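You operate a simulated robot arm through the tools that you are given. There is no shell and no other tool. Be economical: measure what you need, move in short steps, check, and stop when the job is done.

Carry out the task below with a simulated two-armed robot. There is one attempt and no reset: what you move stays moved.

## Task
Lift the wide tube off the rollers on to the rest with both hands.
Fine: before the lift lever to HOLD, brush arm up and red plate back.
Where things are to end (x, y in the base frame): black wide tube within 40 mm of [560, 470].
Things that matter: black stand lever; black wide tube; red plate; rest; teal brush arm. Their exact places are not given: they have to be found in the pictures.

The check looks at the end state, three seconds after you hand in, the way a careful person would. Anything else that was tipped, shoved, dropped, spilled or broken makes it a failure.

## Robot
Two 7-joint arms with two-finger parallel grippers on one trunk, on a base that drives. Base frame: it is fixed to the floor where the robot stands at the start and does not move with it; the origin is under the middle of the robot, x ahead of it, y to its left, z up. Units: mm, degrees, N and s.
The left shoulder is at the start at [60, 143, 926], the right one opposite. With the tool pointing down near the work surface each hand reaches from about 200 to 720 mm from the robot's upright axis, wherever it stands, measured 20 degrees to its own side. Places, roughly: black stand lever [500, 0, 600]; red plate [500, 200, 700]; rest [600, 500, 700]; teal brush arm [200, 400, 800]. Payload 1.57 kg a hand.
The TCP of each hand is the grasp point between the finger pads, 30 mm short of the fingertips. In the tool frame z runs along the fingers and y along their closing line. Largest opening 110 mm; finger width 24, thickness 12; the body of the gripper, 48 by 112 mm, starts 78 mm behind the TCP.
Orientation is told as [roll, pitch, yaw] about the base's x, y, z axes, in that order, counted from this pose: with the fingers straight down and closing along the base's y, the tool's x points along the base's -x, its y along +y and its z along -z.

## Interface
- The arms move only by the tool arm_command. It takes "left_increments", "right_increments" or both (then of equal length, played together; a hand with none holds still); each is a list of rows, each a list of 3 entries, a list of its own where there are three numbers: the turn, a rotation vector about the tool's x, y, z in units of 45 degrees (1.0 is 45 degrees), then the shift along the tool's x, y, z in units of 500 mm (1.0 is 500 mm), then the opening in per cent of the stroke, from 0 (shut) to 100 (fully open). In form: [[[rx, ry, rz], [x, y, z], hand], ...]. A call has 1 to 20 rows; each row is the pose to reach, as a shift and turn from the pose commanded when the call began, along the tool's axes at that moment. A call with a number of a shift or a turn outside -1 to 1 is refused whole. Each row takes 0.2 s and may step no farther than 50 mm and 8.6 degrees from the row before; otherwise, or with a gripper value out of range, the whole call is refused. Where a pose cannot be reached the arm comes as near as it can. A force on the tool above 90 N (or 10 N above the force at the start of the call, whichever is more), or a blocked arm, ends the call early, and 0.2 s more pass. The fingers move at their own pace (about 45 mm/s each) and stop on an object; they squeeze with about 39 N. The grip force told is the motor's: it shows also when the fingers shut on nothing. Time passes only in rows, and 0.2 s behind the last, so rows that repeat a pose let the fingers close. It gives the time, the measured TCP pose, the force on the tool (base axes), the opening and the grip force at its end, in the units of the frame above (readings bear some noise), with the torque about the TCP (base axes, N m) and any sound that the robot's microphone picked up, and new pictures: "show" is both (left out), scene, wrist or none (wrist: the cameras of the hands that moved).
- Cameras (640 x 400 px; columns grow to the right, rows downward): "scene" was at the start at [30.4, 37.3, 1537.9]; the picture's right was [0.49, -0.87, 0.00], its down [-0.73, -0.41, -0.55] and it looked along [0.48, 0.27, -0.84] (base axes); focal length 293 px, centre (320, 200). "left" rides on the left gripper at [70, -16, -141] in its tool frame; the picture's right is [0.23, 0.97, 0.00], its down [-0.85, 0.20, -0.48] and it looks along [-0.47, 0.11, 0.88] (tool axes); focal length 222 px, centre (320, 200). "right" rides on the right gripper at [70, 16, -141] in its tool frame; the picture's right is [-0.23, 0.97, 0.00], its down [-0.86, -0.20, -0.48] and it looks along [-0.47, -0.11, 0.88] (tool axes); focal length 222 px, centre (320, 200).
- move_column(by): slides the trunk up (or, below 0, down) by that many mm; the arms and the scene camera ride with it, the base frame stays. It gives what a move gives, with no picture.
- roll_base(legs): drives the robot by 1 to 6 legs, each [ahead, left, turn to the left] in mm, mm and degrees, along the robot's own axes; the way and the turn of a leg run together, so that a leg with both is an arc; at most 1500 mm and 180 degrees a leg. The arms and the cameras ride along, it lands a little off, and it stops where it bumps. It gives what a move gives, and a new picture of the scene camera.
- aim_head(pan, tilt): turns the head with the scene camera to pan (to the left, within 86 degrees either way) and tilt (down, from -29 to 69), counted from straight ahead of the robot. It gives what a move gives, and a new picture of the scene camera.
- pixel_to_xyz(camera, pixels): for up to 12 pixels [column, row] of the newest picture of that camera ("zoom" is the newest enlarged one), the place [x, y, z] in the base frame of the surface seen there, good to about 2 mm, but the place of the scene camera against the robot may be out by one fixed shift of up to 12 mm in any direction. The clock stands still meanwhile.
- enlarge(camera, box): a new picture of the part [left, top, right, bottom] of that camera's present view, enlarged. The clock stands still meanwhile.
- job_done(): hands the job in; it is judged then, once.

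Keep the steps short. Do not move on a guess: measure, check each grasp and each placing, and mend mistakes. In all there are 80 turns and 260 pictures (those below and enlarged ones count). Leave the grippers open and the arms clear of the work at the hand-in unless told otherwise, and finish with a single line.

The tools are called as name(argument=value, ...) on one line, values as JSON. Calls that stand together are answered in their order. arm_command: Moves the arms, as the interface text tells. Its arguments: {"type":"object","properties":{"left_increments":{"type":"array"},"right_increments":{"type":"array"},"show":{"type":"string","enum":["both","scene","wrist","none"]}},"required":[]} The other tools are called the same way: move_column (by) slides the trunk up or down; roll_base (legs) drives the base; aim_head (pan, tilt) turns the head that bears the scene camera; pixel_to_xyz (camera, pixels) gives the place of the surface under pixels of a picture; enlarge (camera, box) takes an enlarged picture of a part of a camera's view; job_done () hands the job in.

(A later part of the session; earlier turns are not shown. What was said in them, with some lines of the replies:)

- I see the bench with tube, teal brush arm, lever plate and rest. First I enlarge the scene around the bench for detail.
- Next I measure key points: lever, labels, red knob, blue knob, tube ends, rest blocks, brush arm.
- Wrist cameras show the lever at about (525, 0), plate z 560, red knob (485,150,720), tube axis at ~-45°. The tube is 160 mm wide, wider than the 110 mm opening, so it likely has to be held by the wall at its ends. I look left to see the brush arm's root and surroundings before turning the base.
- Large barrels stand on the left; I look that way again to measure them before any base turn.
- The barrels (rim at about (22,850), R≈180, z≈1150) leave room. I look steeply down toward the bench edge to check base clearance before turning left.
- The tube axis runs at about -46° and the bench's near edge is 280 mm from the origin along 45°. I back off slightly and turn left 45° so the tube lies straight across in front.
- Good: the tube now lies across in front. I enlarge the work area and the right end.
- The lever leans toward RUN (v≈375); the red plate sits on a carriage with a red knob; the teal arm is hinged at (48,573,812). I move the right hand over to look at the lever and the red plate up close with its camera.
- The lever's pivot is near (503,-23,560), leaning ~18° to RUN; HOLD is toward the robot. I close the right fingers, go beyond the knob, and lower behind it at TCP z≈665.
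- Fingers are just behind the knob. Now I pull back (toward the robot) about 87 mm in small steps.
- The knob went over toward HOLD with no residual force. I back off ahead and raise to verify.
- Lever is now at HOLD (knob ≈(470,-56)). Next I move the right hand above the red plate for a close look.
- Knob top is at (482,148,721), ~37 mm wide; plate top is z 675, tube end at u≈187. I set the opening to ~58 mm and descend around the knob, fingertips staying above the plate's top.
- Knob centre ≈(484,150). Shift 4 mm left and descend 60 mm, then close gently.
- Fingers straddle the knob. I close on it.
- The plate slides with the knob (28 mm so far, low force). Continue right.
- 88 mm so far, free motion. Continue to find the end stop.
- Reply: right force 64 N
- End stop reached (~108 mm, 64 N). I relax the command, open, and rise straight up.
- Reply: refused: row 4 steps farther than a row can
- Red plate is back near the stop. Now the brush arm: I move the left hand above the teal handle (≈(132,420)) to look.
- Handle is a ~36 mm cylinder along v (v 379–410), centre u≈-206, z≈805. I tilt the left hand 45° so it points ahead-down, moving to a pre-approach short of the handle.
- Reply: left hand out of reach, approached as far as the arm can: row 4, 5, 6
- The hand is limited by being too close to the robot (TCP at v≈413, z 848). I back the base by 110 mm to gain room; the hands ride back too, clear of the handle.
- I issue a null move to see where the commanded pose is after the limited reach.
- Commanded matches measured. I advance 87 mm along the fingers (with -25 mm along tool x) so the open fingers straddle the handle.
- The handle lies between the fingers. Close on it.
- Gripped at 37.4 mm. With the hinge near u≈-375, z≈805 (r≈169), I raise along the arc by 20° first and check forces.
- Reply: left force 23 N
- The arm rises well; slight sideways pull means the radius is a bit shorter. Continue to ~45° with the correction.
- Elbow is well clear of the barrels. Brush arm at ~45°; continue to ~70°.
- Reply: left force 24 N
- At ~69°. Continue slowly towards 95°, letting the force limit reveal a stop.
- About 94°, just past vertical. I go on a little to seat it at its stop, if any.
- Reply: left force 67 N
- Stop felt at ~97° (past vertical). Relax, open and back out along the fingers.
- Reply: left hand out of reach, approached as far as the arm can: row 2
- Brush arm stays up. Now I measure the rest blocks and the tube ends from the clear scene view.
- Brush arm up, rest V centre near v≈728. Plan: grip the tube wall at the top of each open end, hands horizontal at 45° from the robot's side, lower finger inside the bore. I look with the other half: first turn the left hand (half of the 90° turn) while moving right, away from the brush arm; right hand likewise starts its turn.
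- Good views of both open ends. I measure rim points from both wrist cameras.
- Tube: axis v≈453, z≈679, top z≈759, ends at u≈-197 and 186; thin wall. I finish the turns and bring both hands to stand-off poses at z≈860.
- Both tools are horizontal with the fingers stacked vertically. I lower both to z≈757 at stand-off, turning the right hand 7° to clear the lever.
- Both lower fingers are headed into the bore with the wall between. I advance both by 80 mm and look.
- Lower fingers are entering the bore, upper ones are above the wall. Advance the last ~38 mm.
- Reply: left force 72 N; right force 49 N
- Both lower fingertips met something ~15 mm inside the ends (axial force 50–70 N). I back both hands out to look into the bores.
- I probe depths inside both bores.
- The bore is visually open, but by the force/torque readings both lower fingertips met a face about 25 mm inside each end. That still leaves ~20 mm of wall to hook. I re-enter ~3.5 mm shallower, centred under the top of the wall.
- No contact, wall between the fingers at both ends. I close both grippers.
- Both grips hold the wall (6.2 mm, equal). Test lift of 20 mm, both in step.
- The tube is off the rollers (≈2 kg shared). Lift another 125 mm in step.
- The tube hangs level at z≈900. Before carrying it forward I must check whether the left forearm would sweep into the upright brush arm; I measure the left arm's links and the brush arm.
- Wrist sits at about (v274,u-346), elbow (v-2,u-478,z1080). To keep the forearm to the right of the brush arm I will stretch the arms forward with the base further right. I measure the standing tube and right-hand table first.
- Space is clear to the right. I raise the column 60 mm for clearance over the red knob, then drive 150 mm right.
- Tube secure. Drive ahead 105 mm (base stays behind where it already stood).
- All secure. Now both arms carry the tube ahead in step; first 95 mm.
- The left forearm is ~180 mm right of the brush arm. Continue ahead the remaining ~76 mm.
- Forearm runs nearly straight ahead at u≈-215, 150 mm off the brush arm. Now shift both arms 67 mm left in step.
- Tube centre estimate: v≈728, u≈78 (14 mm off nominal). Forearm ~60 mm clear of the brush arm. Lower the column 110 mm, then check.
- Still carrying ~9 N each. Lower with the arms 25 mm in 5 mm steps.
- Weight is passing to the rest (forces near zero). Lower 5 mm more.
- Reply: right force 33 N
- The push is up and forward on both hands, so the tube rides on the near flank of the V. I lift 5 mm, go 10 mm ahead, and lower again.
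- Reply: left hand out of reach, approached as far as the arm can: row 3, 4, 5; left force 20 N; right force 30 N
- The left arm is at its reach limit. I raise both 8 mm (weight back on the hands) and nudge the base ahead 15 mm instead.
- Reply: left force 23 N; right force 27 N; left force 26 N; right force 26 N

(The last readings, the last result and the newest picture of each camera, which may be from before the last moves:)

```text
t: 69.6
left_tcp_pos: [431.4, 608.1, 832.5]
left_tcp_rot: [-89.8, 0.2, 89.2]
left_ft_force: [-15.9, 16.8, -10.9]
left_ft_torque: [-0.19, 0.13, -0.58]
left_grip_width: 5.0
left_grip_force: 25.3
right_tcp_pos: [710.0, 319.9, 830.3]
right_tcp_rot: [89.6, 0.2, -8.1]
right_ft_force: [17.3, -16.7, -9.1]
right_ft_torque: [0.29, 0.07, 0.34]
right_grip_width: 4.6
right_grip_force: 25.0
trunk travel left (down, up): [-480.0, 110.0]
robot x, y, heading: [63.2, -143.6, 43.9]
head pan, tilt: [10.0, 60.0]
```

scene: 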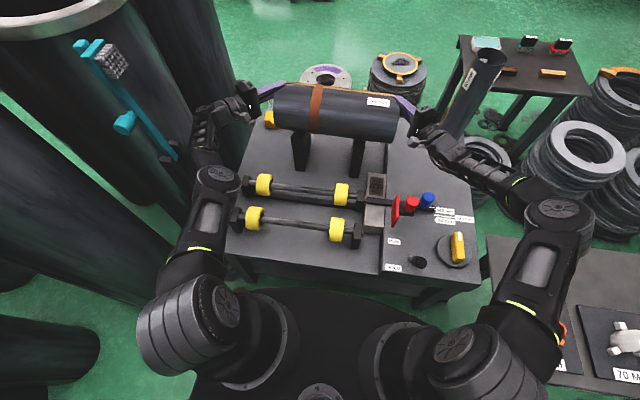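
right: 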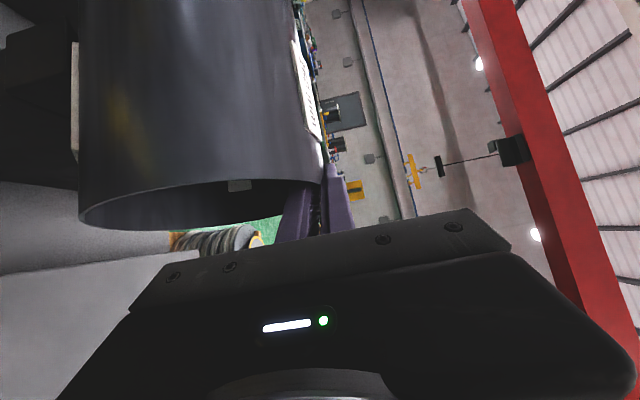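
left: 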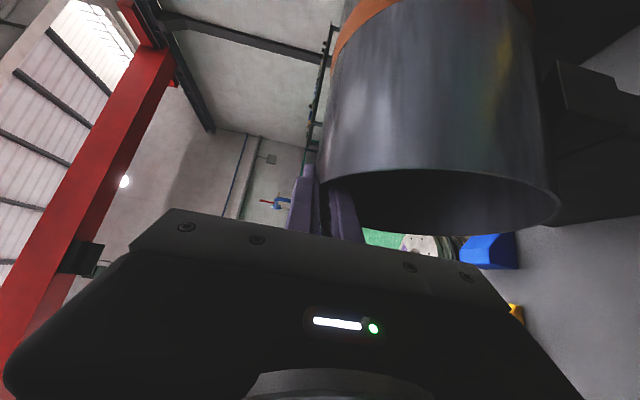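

Full weight back on the hands, no contact at z≈831 now. Lower 9 mm and read the force direction.

arm_command(left_increments=[[[0, 0, 0], [0, 0.006, 0], 0], [[0, 0, 0], [0, 0.012, 0], 0], [[0, 0, 0], [0, 0.018, 0], 0]], right_increments=[[[0, 0, 0], [0, -0.006, 0], 0], [[0, 0, 0], [0, -0.012, 0], 0], [[0, 0, 0], [0, -0.018, 0], 0]], show="none")

```text
t: 70.4
left_tcp_pos: [431.2, 607.9, 827.0]
left_tcp_rot: [-89.9, 0.1, 89.1]
left_ft_force: [-3.1, -1.8, -3.4]
left_ft_torque: [-0.06, 0.77, -0.61]
left_grip_width: 5.1
left_grip_force: 24.8
right_tcp_pos: [710.1, 317.7, 823.7]
right_tcp_rot: [89.8, 0.1, -8.1]
right_ft_force: [1.6, -1.1, -5.7]
right_ft_torque: [0.85, 0.02, 0.62]
right_grip_width: 4.6
right_grip_force: 25.0
trunk travel left (down, up): [-480.0, 110.0]
robot x, y, heading: [61.4, -144.9, 44.3]
head pan, tilt: [10.0, 60.0]
```

Near-flank and far-flank contact heights put the V centre ~4 mm back. I shift back 4 mm and lower 3 mm.

arm_command(left_increments=[[[0, 0, 0], [0.0057, 0, -0.0056], 0], [[0, 0, 0], [0.0057, 0.004, -0.0056], 0], [[0, 0, 0], [0.0057, 0.008, -0.0056], 0]], right_increments=[[[0, 0, 0], [0.0048, 0, -0.0064], 0], [[0, 0, 0], [0.0048, -0.003, -0.0064], 0], [[0, 0, 0], [0.0048, -0.005, -0.0064], 0]], show="none")

```text
t: 71.2
left_tcp_pos: [427.9, 604.6, 824.6]
left_tcp_rot: [-90.0, 0.1, 89.4]
left_ft_force: [1.5, 5.0, 1.5]
left_ft_torque: [0.39, -0.66, 0.13]
left_grip_width: 5.3
left_grip_force: 25.1
right_tcp_pos: [705.9, 316.9, 824.1]
right_tcp_rot: [90.0, 0.0, -8.0]
right_ft_force: [5.7, 4.6, 6.2]
right_ft_torque: [0.57, -0.27, 0.68]
right_grip_width: 4.9
right_grip_force: 25.1
trunk travel left (down, up): [-480.0, 110.0]
robot x, y, heading: [61.2, -143.4, 44.3]
head pan, tilt: [10.0, 60.0]
```

Seated with small support forces. Open both hands gradually.

arm_command(left_increments=[[[0, 0, 0], [0, 0, 0], 8], [[0, 0, 0], [0, 0, 0], 15], [[0, 0, 0], [0, 0, 0], 30], [[0, 0, 0], [0, 0, 0], 50], [[0, 0, 0], [0, 0, 0], 55], [[0, 0, 0], [0, 0, 0], 55]], right_increments=[[[0, 0, 0], [0, 0, 0], 8], [[0, 0, 0], [0, 0, 0], 15], [[0, 0, 0], [0, 0, 0], 30], [[0, 0, 0], [0, 0, 0], 50], [[0, 0, 0], [0, 0, 0], 55], [[0, 0, 0], [0, 0, 0], 55]], show="both")

enlarge(camera="scene", box=[180, 60, 420, 210])

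```text
t: 72.6
left_tcp_pos: [426.8, 604.4, 823.1]
left_tcp_rot: [-89.9, 0.0, 89.2]
left_ft_force: [-0.9, 1.1, -0.4]
left_ft_torque: [0.01, 0.05, 0.0]
left_grip_width: 60.3
left_grip_force: 0.2
right_tcp_pos: [705.2, 315.5, 820.8]
right_tcp_rot: [89.8, 0.1, -8.2]
right_ft_force: [0.2, -0.3, 0.8]
right_ft_torque: [0.0, -0.01, 0.02]
right_grip_width: 60.5
right_grip_force: 0.0
trunk travel left (down, up): [-480.0, 110.0]
robot x, y, heading: [61.4, -150.2, 44.0]
head pan, tilt: [10.0, 60.0]
```

scene: 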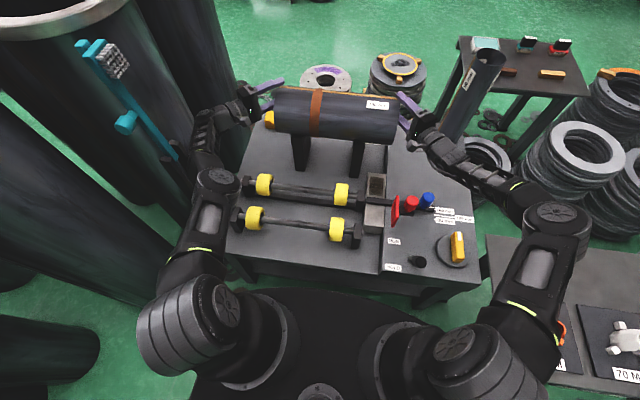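
right: 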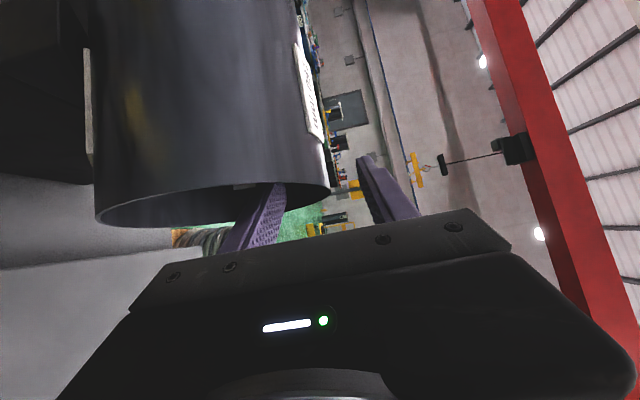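
left: 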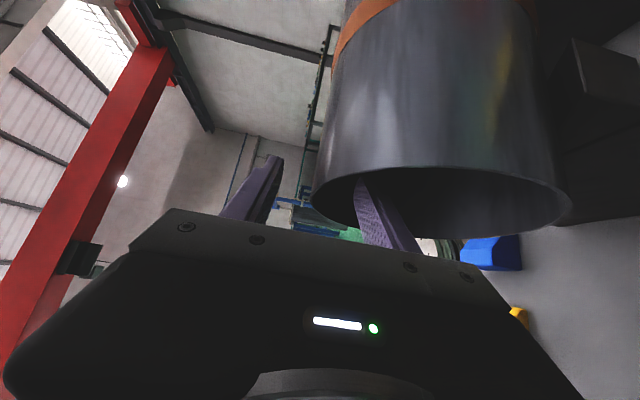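

```text
2.67 times, centred on (300, 135) of scene
```

zoom: 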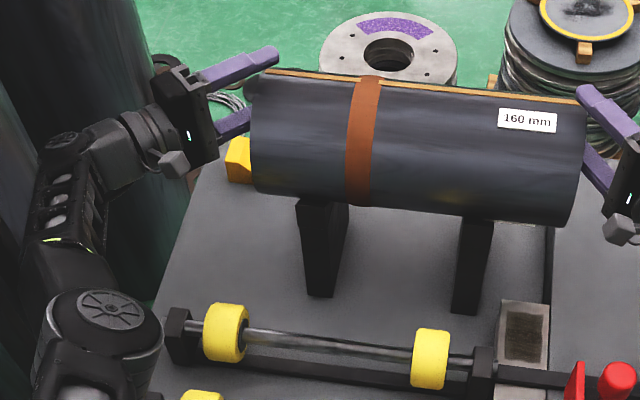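

The tube rests stably. Back both hands out 40 mm along the fingers (left kept short because of the brush arm).

arm_command(left_increments=[[[0, 0, 0], [0, 0, -0.03], 55], [[0, 0, 0], [0, 0, -0.06], 55], [[0, 0, 0], [0, 0, -0.082], 55]], right_increments=[[[0, 0, 0], [0, 0, -0.03], 55], [[0, 0, 0], [0, 0, -0.06], 55], [[0, 0, 0], [0, 0, -0.1], 55]], show="both")

enlarge(camera="scene", box=[60, 20, 460, 270])

```text
t: 73.4
left_tcp_pos: [388.7, 615.8, 819.1]
left_tcp_rot: [-89.9, 0.1, 89.2]
left_ft_force: [0.4, -0.5, -0.1]
left_ft_torque: [-0.01, -0.02, 0.01]
left_grip_width: 60.5
left_grip_force: 0.0
left hand out of reach, approached as far as the arm can: row 1, 2, 3
right_tcp_pos: [699.9, 265.5, 820.1]
right_tcp_rot: [89.8, 0.1, -8.1]
right_ft_force: [0.2, 0.5, -0.2]
right_ft_torque: [0.0, -0.01, -0.02]
right_grip_width: 60.4
right_grip_force: 0.1
trunk travel left (down, up): [-480.0, 110.0]
robot x, y, heading: [63.9, -148.3, 44.1]
head pan, tilt: [10.0, 60.0]
```

scene: 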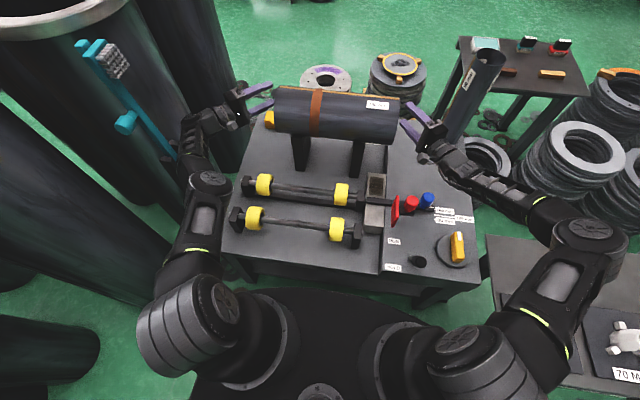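
right: 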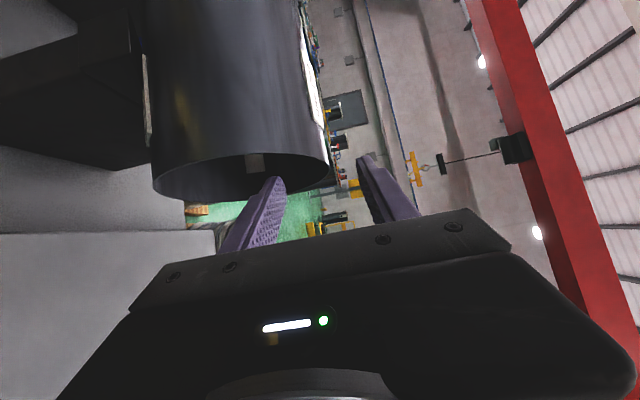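
left: 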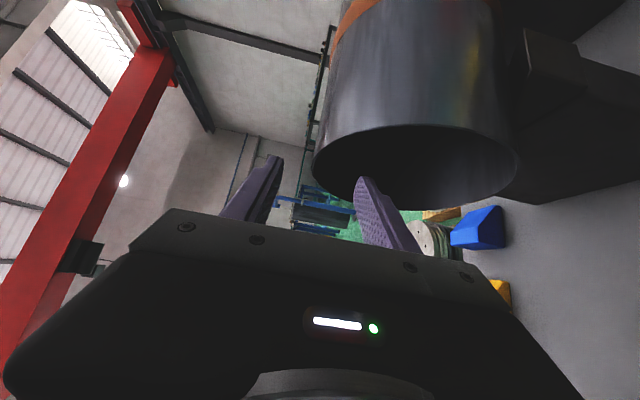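

```text
1.60 times, centred on (260, 145) of scene
```

zoom: 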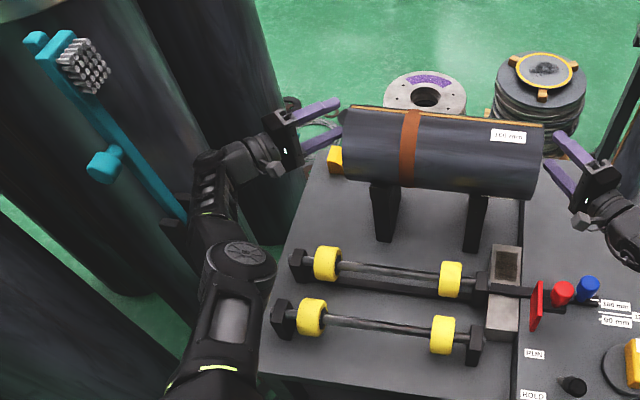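

Both hands are out of the bore. I check the left forearm's distance to the brush arm before rising.

pixel_to_xyz(camera="scene", pixels=[[190, 122], [186, 145], [193, 160], [200, 180], [170, 148], [178, 155], [128, 122], [280, 100], [388, 105], [276, 115], [397, 120], [215, 180]])

```text
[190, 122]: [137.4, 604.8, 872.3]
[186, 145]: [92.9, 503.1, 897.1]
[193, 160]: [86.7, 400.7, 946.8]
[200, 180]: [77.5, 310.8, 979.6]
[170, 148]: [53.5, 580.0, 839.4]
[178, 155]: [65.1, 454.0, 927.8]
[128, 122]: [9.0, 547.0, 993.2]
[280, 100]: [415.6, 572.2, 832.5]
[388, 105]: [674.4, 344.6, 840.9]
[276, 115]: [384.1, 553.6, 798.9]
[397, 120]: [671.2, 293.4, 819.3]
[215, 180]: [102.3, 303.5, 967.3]
```

Clearance about 60 mm. Raise the column 105 mm, drive right 90 mm (hands pass above the tube), then back.

move_column(by=108)

roll_base(legs=[[0, -90, 0]])

```text
t: 74.8
left_tcp_pos: [389.5, 616.0, 926.5]
left_tcp_rot: [-90.0, 0.1, 89.2]
left_ft_force: [-0.5, 0.4, 0.3]
left_ft_torque: [-0.02, 0.0, 0.01]
left_grip_width: 60.6
left_grip_force: 0.0
right_tcp_pos: [700.2, 267.9, 927.8]
right_tcp_rot: [89.7, 0.1, -8.1]
right_ft_force: [-0.3, -0.4, -0.7]
right_ft_torque: [0.0, 0.03, 0.01]
right_grip_width: 60.4
right_grip_force: 0.2
trunk travel left (down, up): [-588.0, 2.0]
robot x, y, heading: [61.2, -144.9, 44.0]
head pan, tilt: [10.0, 60.0]
```

```text
t: 75.9
left_tcp_pos: [452.0, 550.2, 926.8]
left_tcp_rot: [-89.9, 0.0, 89.0]
left_ft_force: [-0.4, 0.1, -0.3]
left_ft_torque: [-0.01, 0.01, 0.0]
left_grip_width: 60.4
left_grip_force: 0.0
right_tcp_pos: [761.4, 202.3, 927.5]
right_tcp_rot: [89.8, 0.1, -8.1]
right_ft_force: [-0.2, 0.2, 0.2]
right_ft_torque: [-0.01, 0.0, 0.02]
right_grip_width: 60.5
right_grip_force: 0.1
trunk travel left (down, up): [-588.0, 2.0]
robot x, y, heading: [123.8, -211.5, 44.2]
head pan, tilt: [10.0, 60.0]
```

scene: 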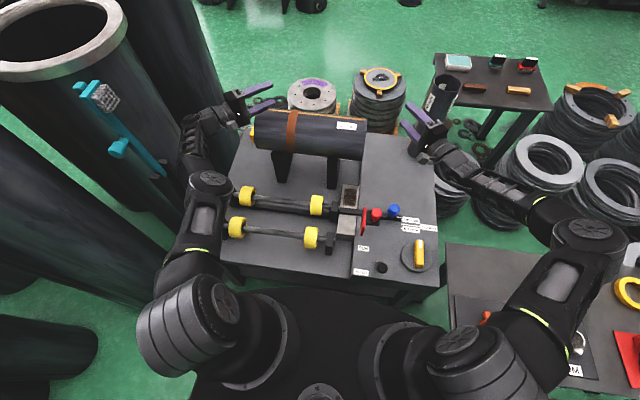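

Back off 180 mm.

roll_base(legs=[[-180, 0, 0]])

enlarge(camera="scene", box=[200, 60, 480, 235])

enlarge(camera="scene", box=[40, 20, 280, 170])

```text
t: 77.4
left_tcp_pos: [319.9, 428.8, 927.9]
left_tcp_rot: [-90.0, 0.1, 89.2]
left_ft_force: [0.5, 0.7, 0.5]
left_ft_torque: [0.0, 0.0, 0.04]
left_grip_width: 60.6
left_grip_force: 0.0
right_tcp_pos: [630.9, 79.9, 929.3]
right_tcp_rot: [89.8, 0.1, -8.0]
right_ft_force: [-0.9, -0.9, 0.2]
right_ft_torque: [-0.03, 0.0, -0.03]
right_grip_width: 60.4
right_grip_force: 0.0
trunk travel left (down, up): [-588.0, 2.0]
robot x, y, heading: [0.6, -336.3, 44.1]
head pan, tilt: [10.0, 60.0]
```

scene: 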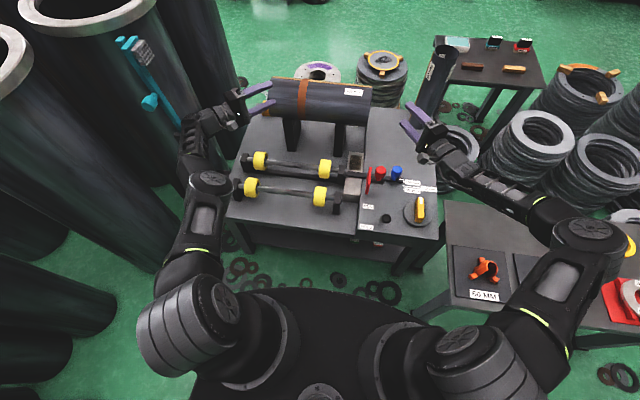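

```text
2.29 times, centred on (340, 148) of scene
```

zoom: 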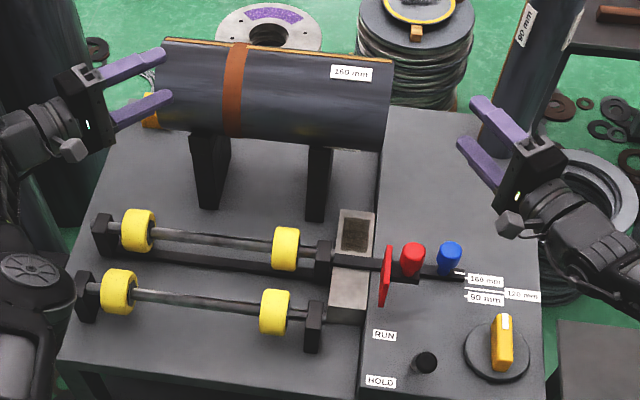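

```text
2.67 times, centred on (160, 95) of scene
```

zoom: 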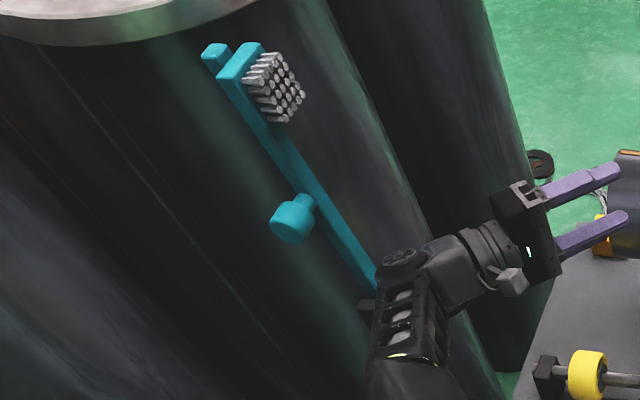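

I verify the tube's place with points on its top line and ends.

pixel_to_xyz(camera="scene", pixels=[[273, 78], [370, 87], [270, 95], [369, 100], [269, 110], [368, 115], [320, 80], [320, 95], [320, 105], [320, 118]])

```text
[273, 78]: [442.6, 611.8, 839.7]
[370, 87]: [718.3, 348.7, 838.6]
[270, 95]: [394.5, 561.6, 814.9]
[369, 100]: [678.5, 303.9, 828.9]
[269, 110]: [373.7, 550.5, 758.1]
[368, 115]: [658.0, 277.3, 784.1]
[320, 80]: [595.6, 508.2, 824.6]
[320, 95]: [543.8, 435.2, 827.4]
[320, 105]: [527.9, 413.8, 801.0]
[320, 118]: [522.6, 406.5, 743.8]
```

Tube centre ≈(573, 470), within ~13 mm of the mark; lever at HOLD, plate back, brush arm up. I open the grippers fully and hand in.

arm_command(left_increments=[[[0, 0, 0], [0, 0, 0], 100], [[0, 0, 0], [0, 0, 0], 100], [[0, 0, 0], [0, 0, 0], 100]], right_increments=[[[0, 0, 0], [0, 0, 0], 100], [[0, 0, 0], [0, 0, 0], 100], [[0, 0, 0], [0, 0, 0], 100]], show="scene")

```text
t: 78.2
left_tcp_pos: [322.2, 428.0, 928.4]
left_tcp_rot: [-89.8, 0.3, 89.2]
left_ft_force: [-0.2, 0.3, 0.5]
left_ft_torque: [0.0, 0.01, 0.0]
left_grip_width: 109.8
left_grip_force: 0.1
right_tcp_pos: [631.5, 80.3, 928.1]
right_tcp_rot: [89.8, 0.2, -8.0]
right_ft_force: [0.2, -0.2, -0.8]
right_ft_torque: [-0.04, 0.03, -0.02]
right_grip_width: 109.9
right_grip_force: 0.0
trunk travel left (down, up): [-588.0, 2.0]
robot x, y, heading: [-5.0, -332.4, 44.0]
head pan, tilt: [10.0, 60.0]
```

scene: 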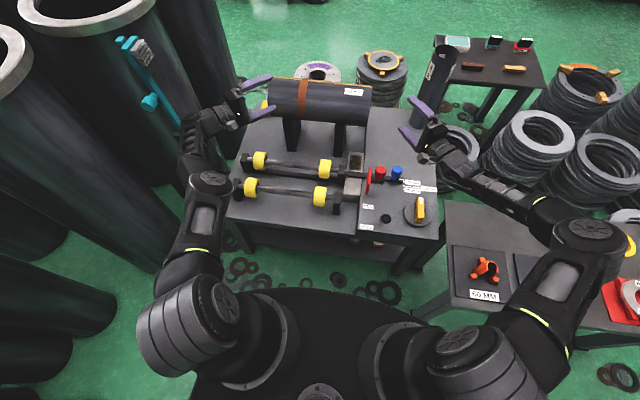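

Grippers are open, the arms are clear and the tube is stable, so I hand in.

job_done()

```text
The job is handed in.
```

The wide tube is on the rest at about (573, 470), roughly 13 mm from the mark by camera measurement; before the lift, the lever went to HOLD, the red plate back to its stop and the brush arm up.
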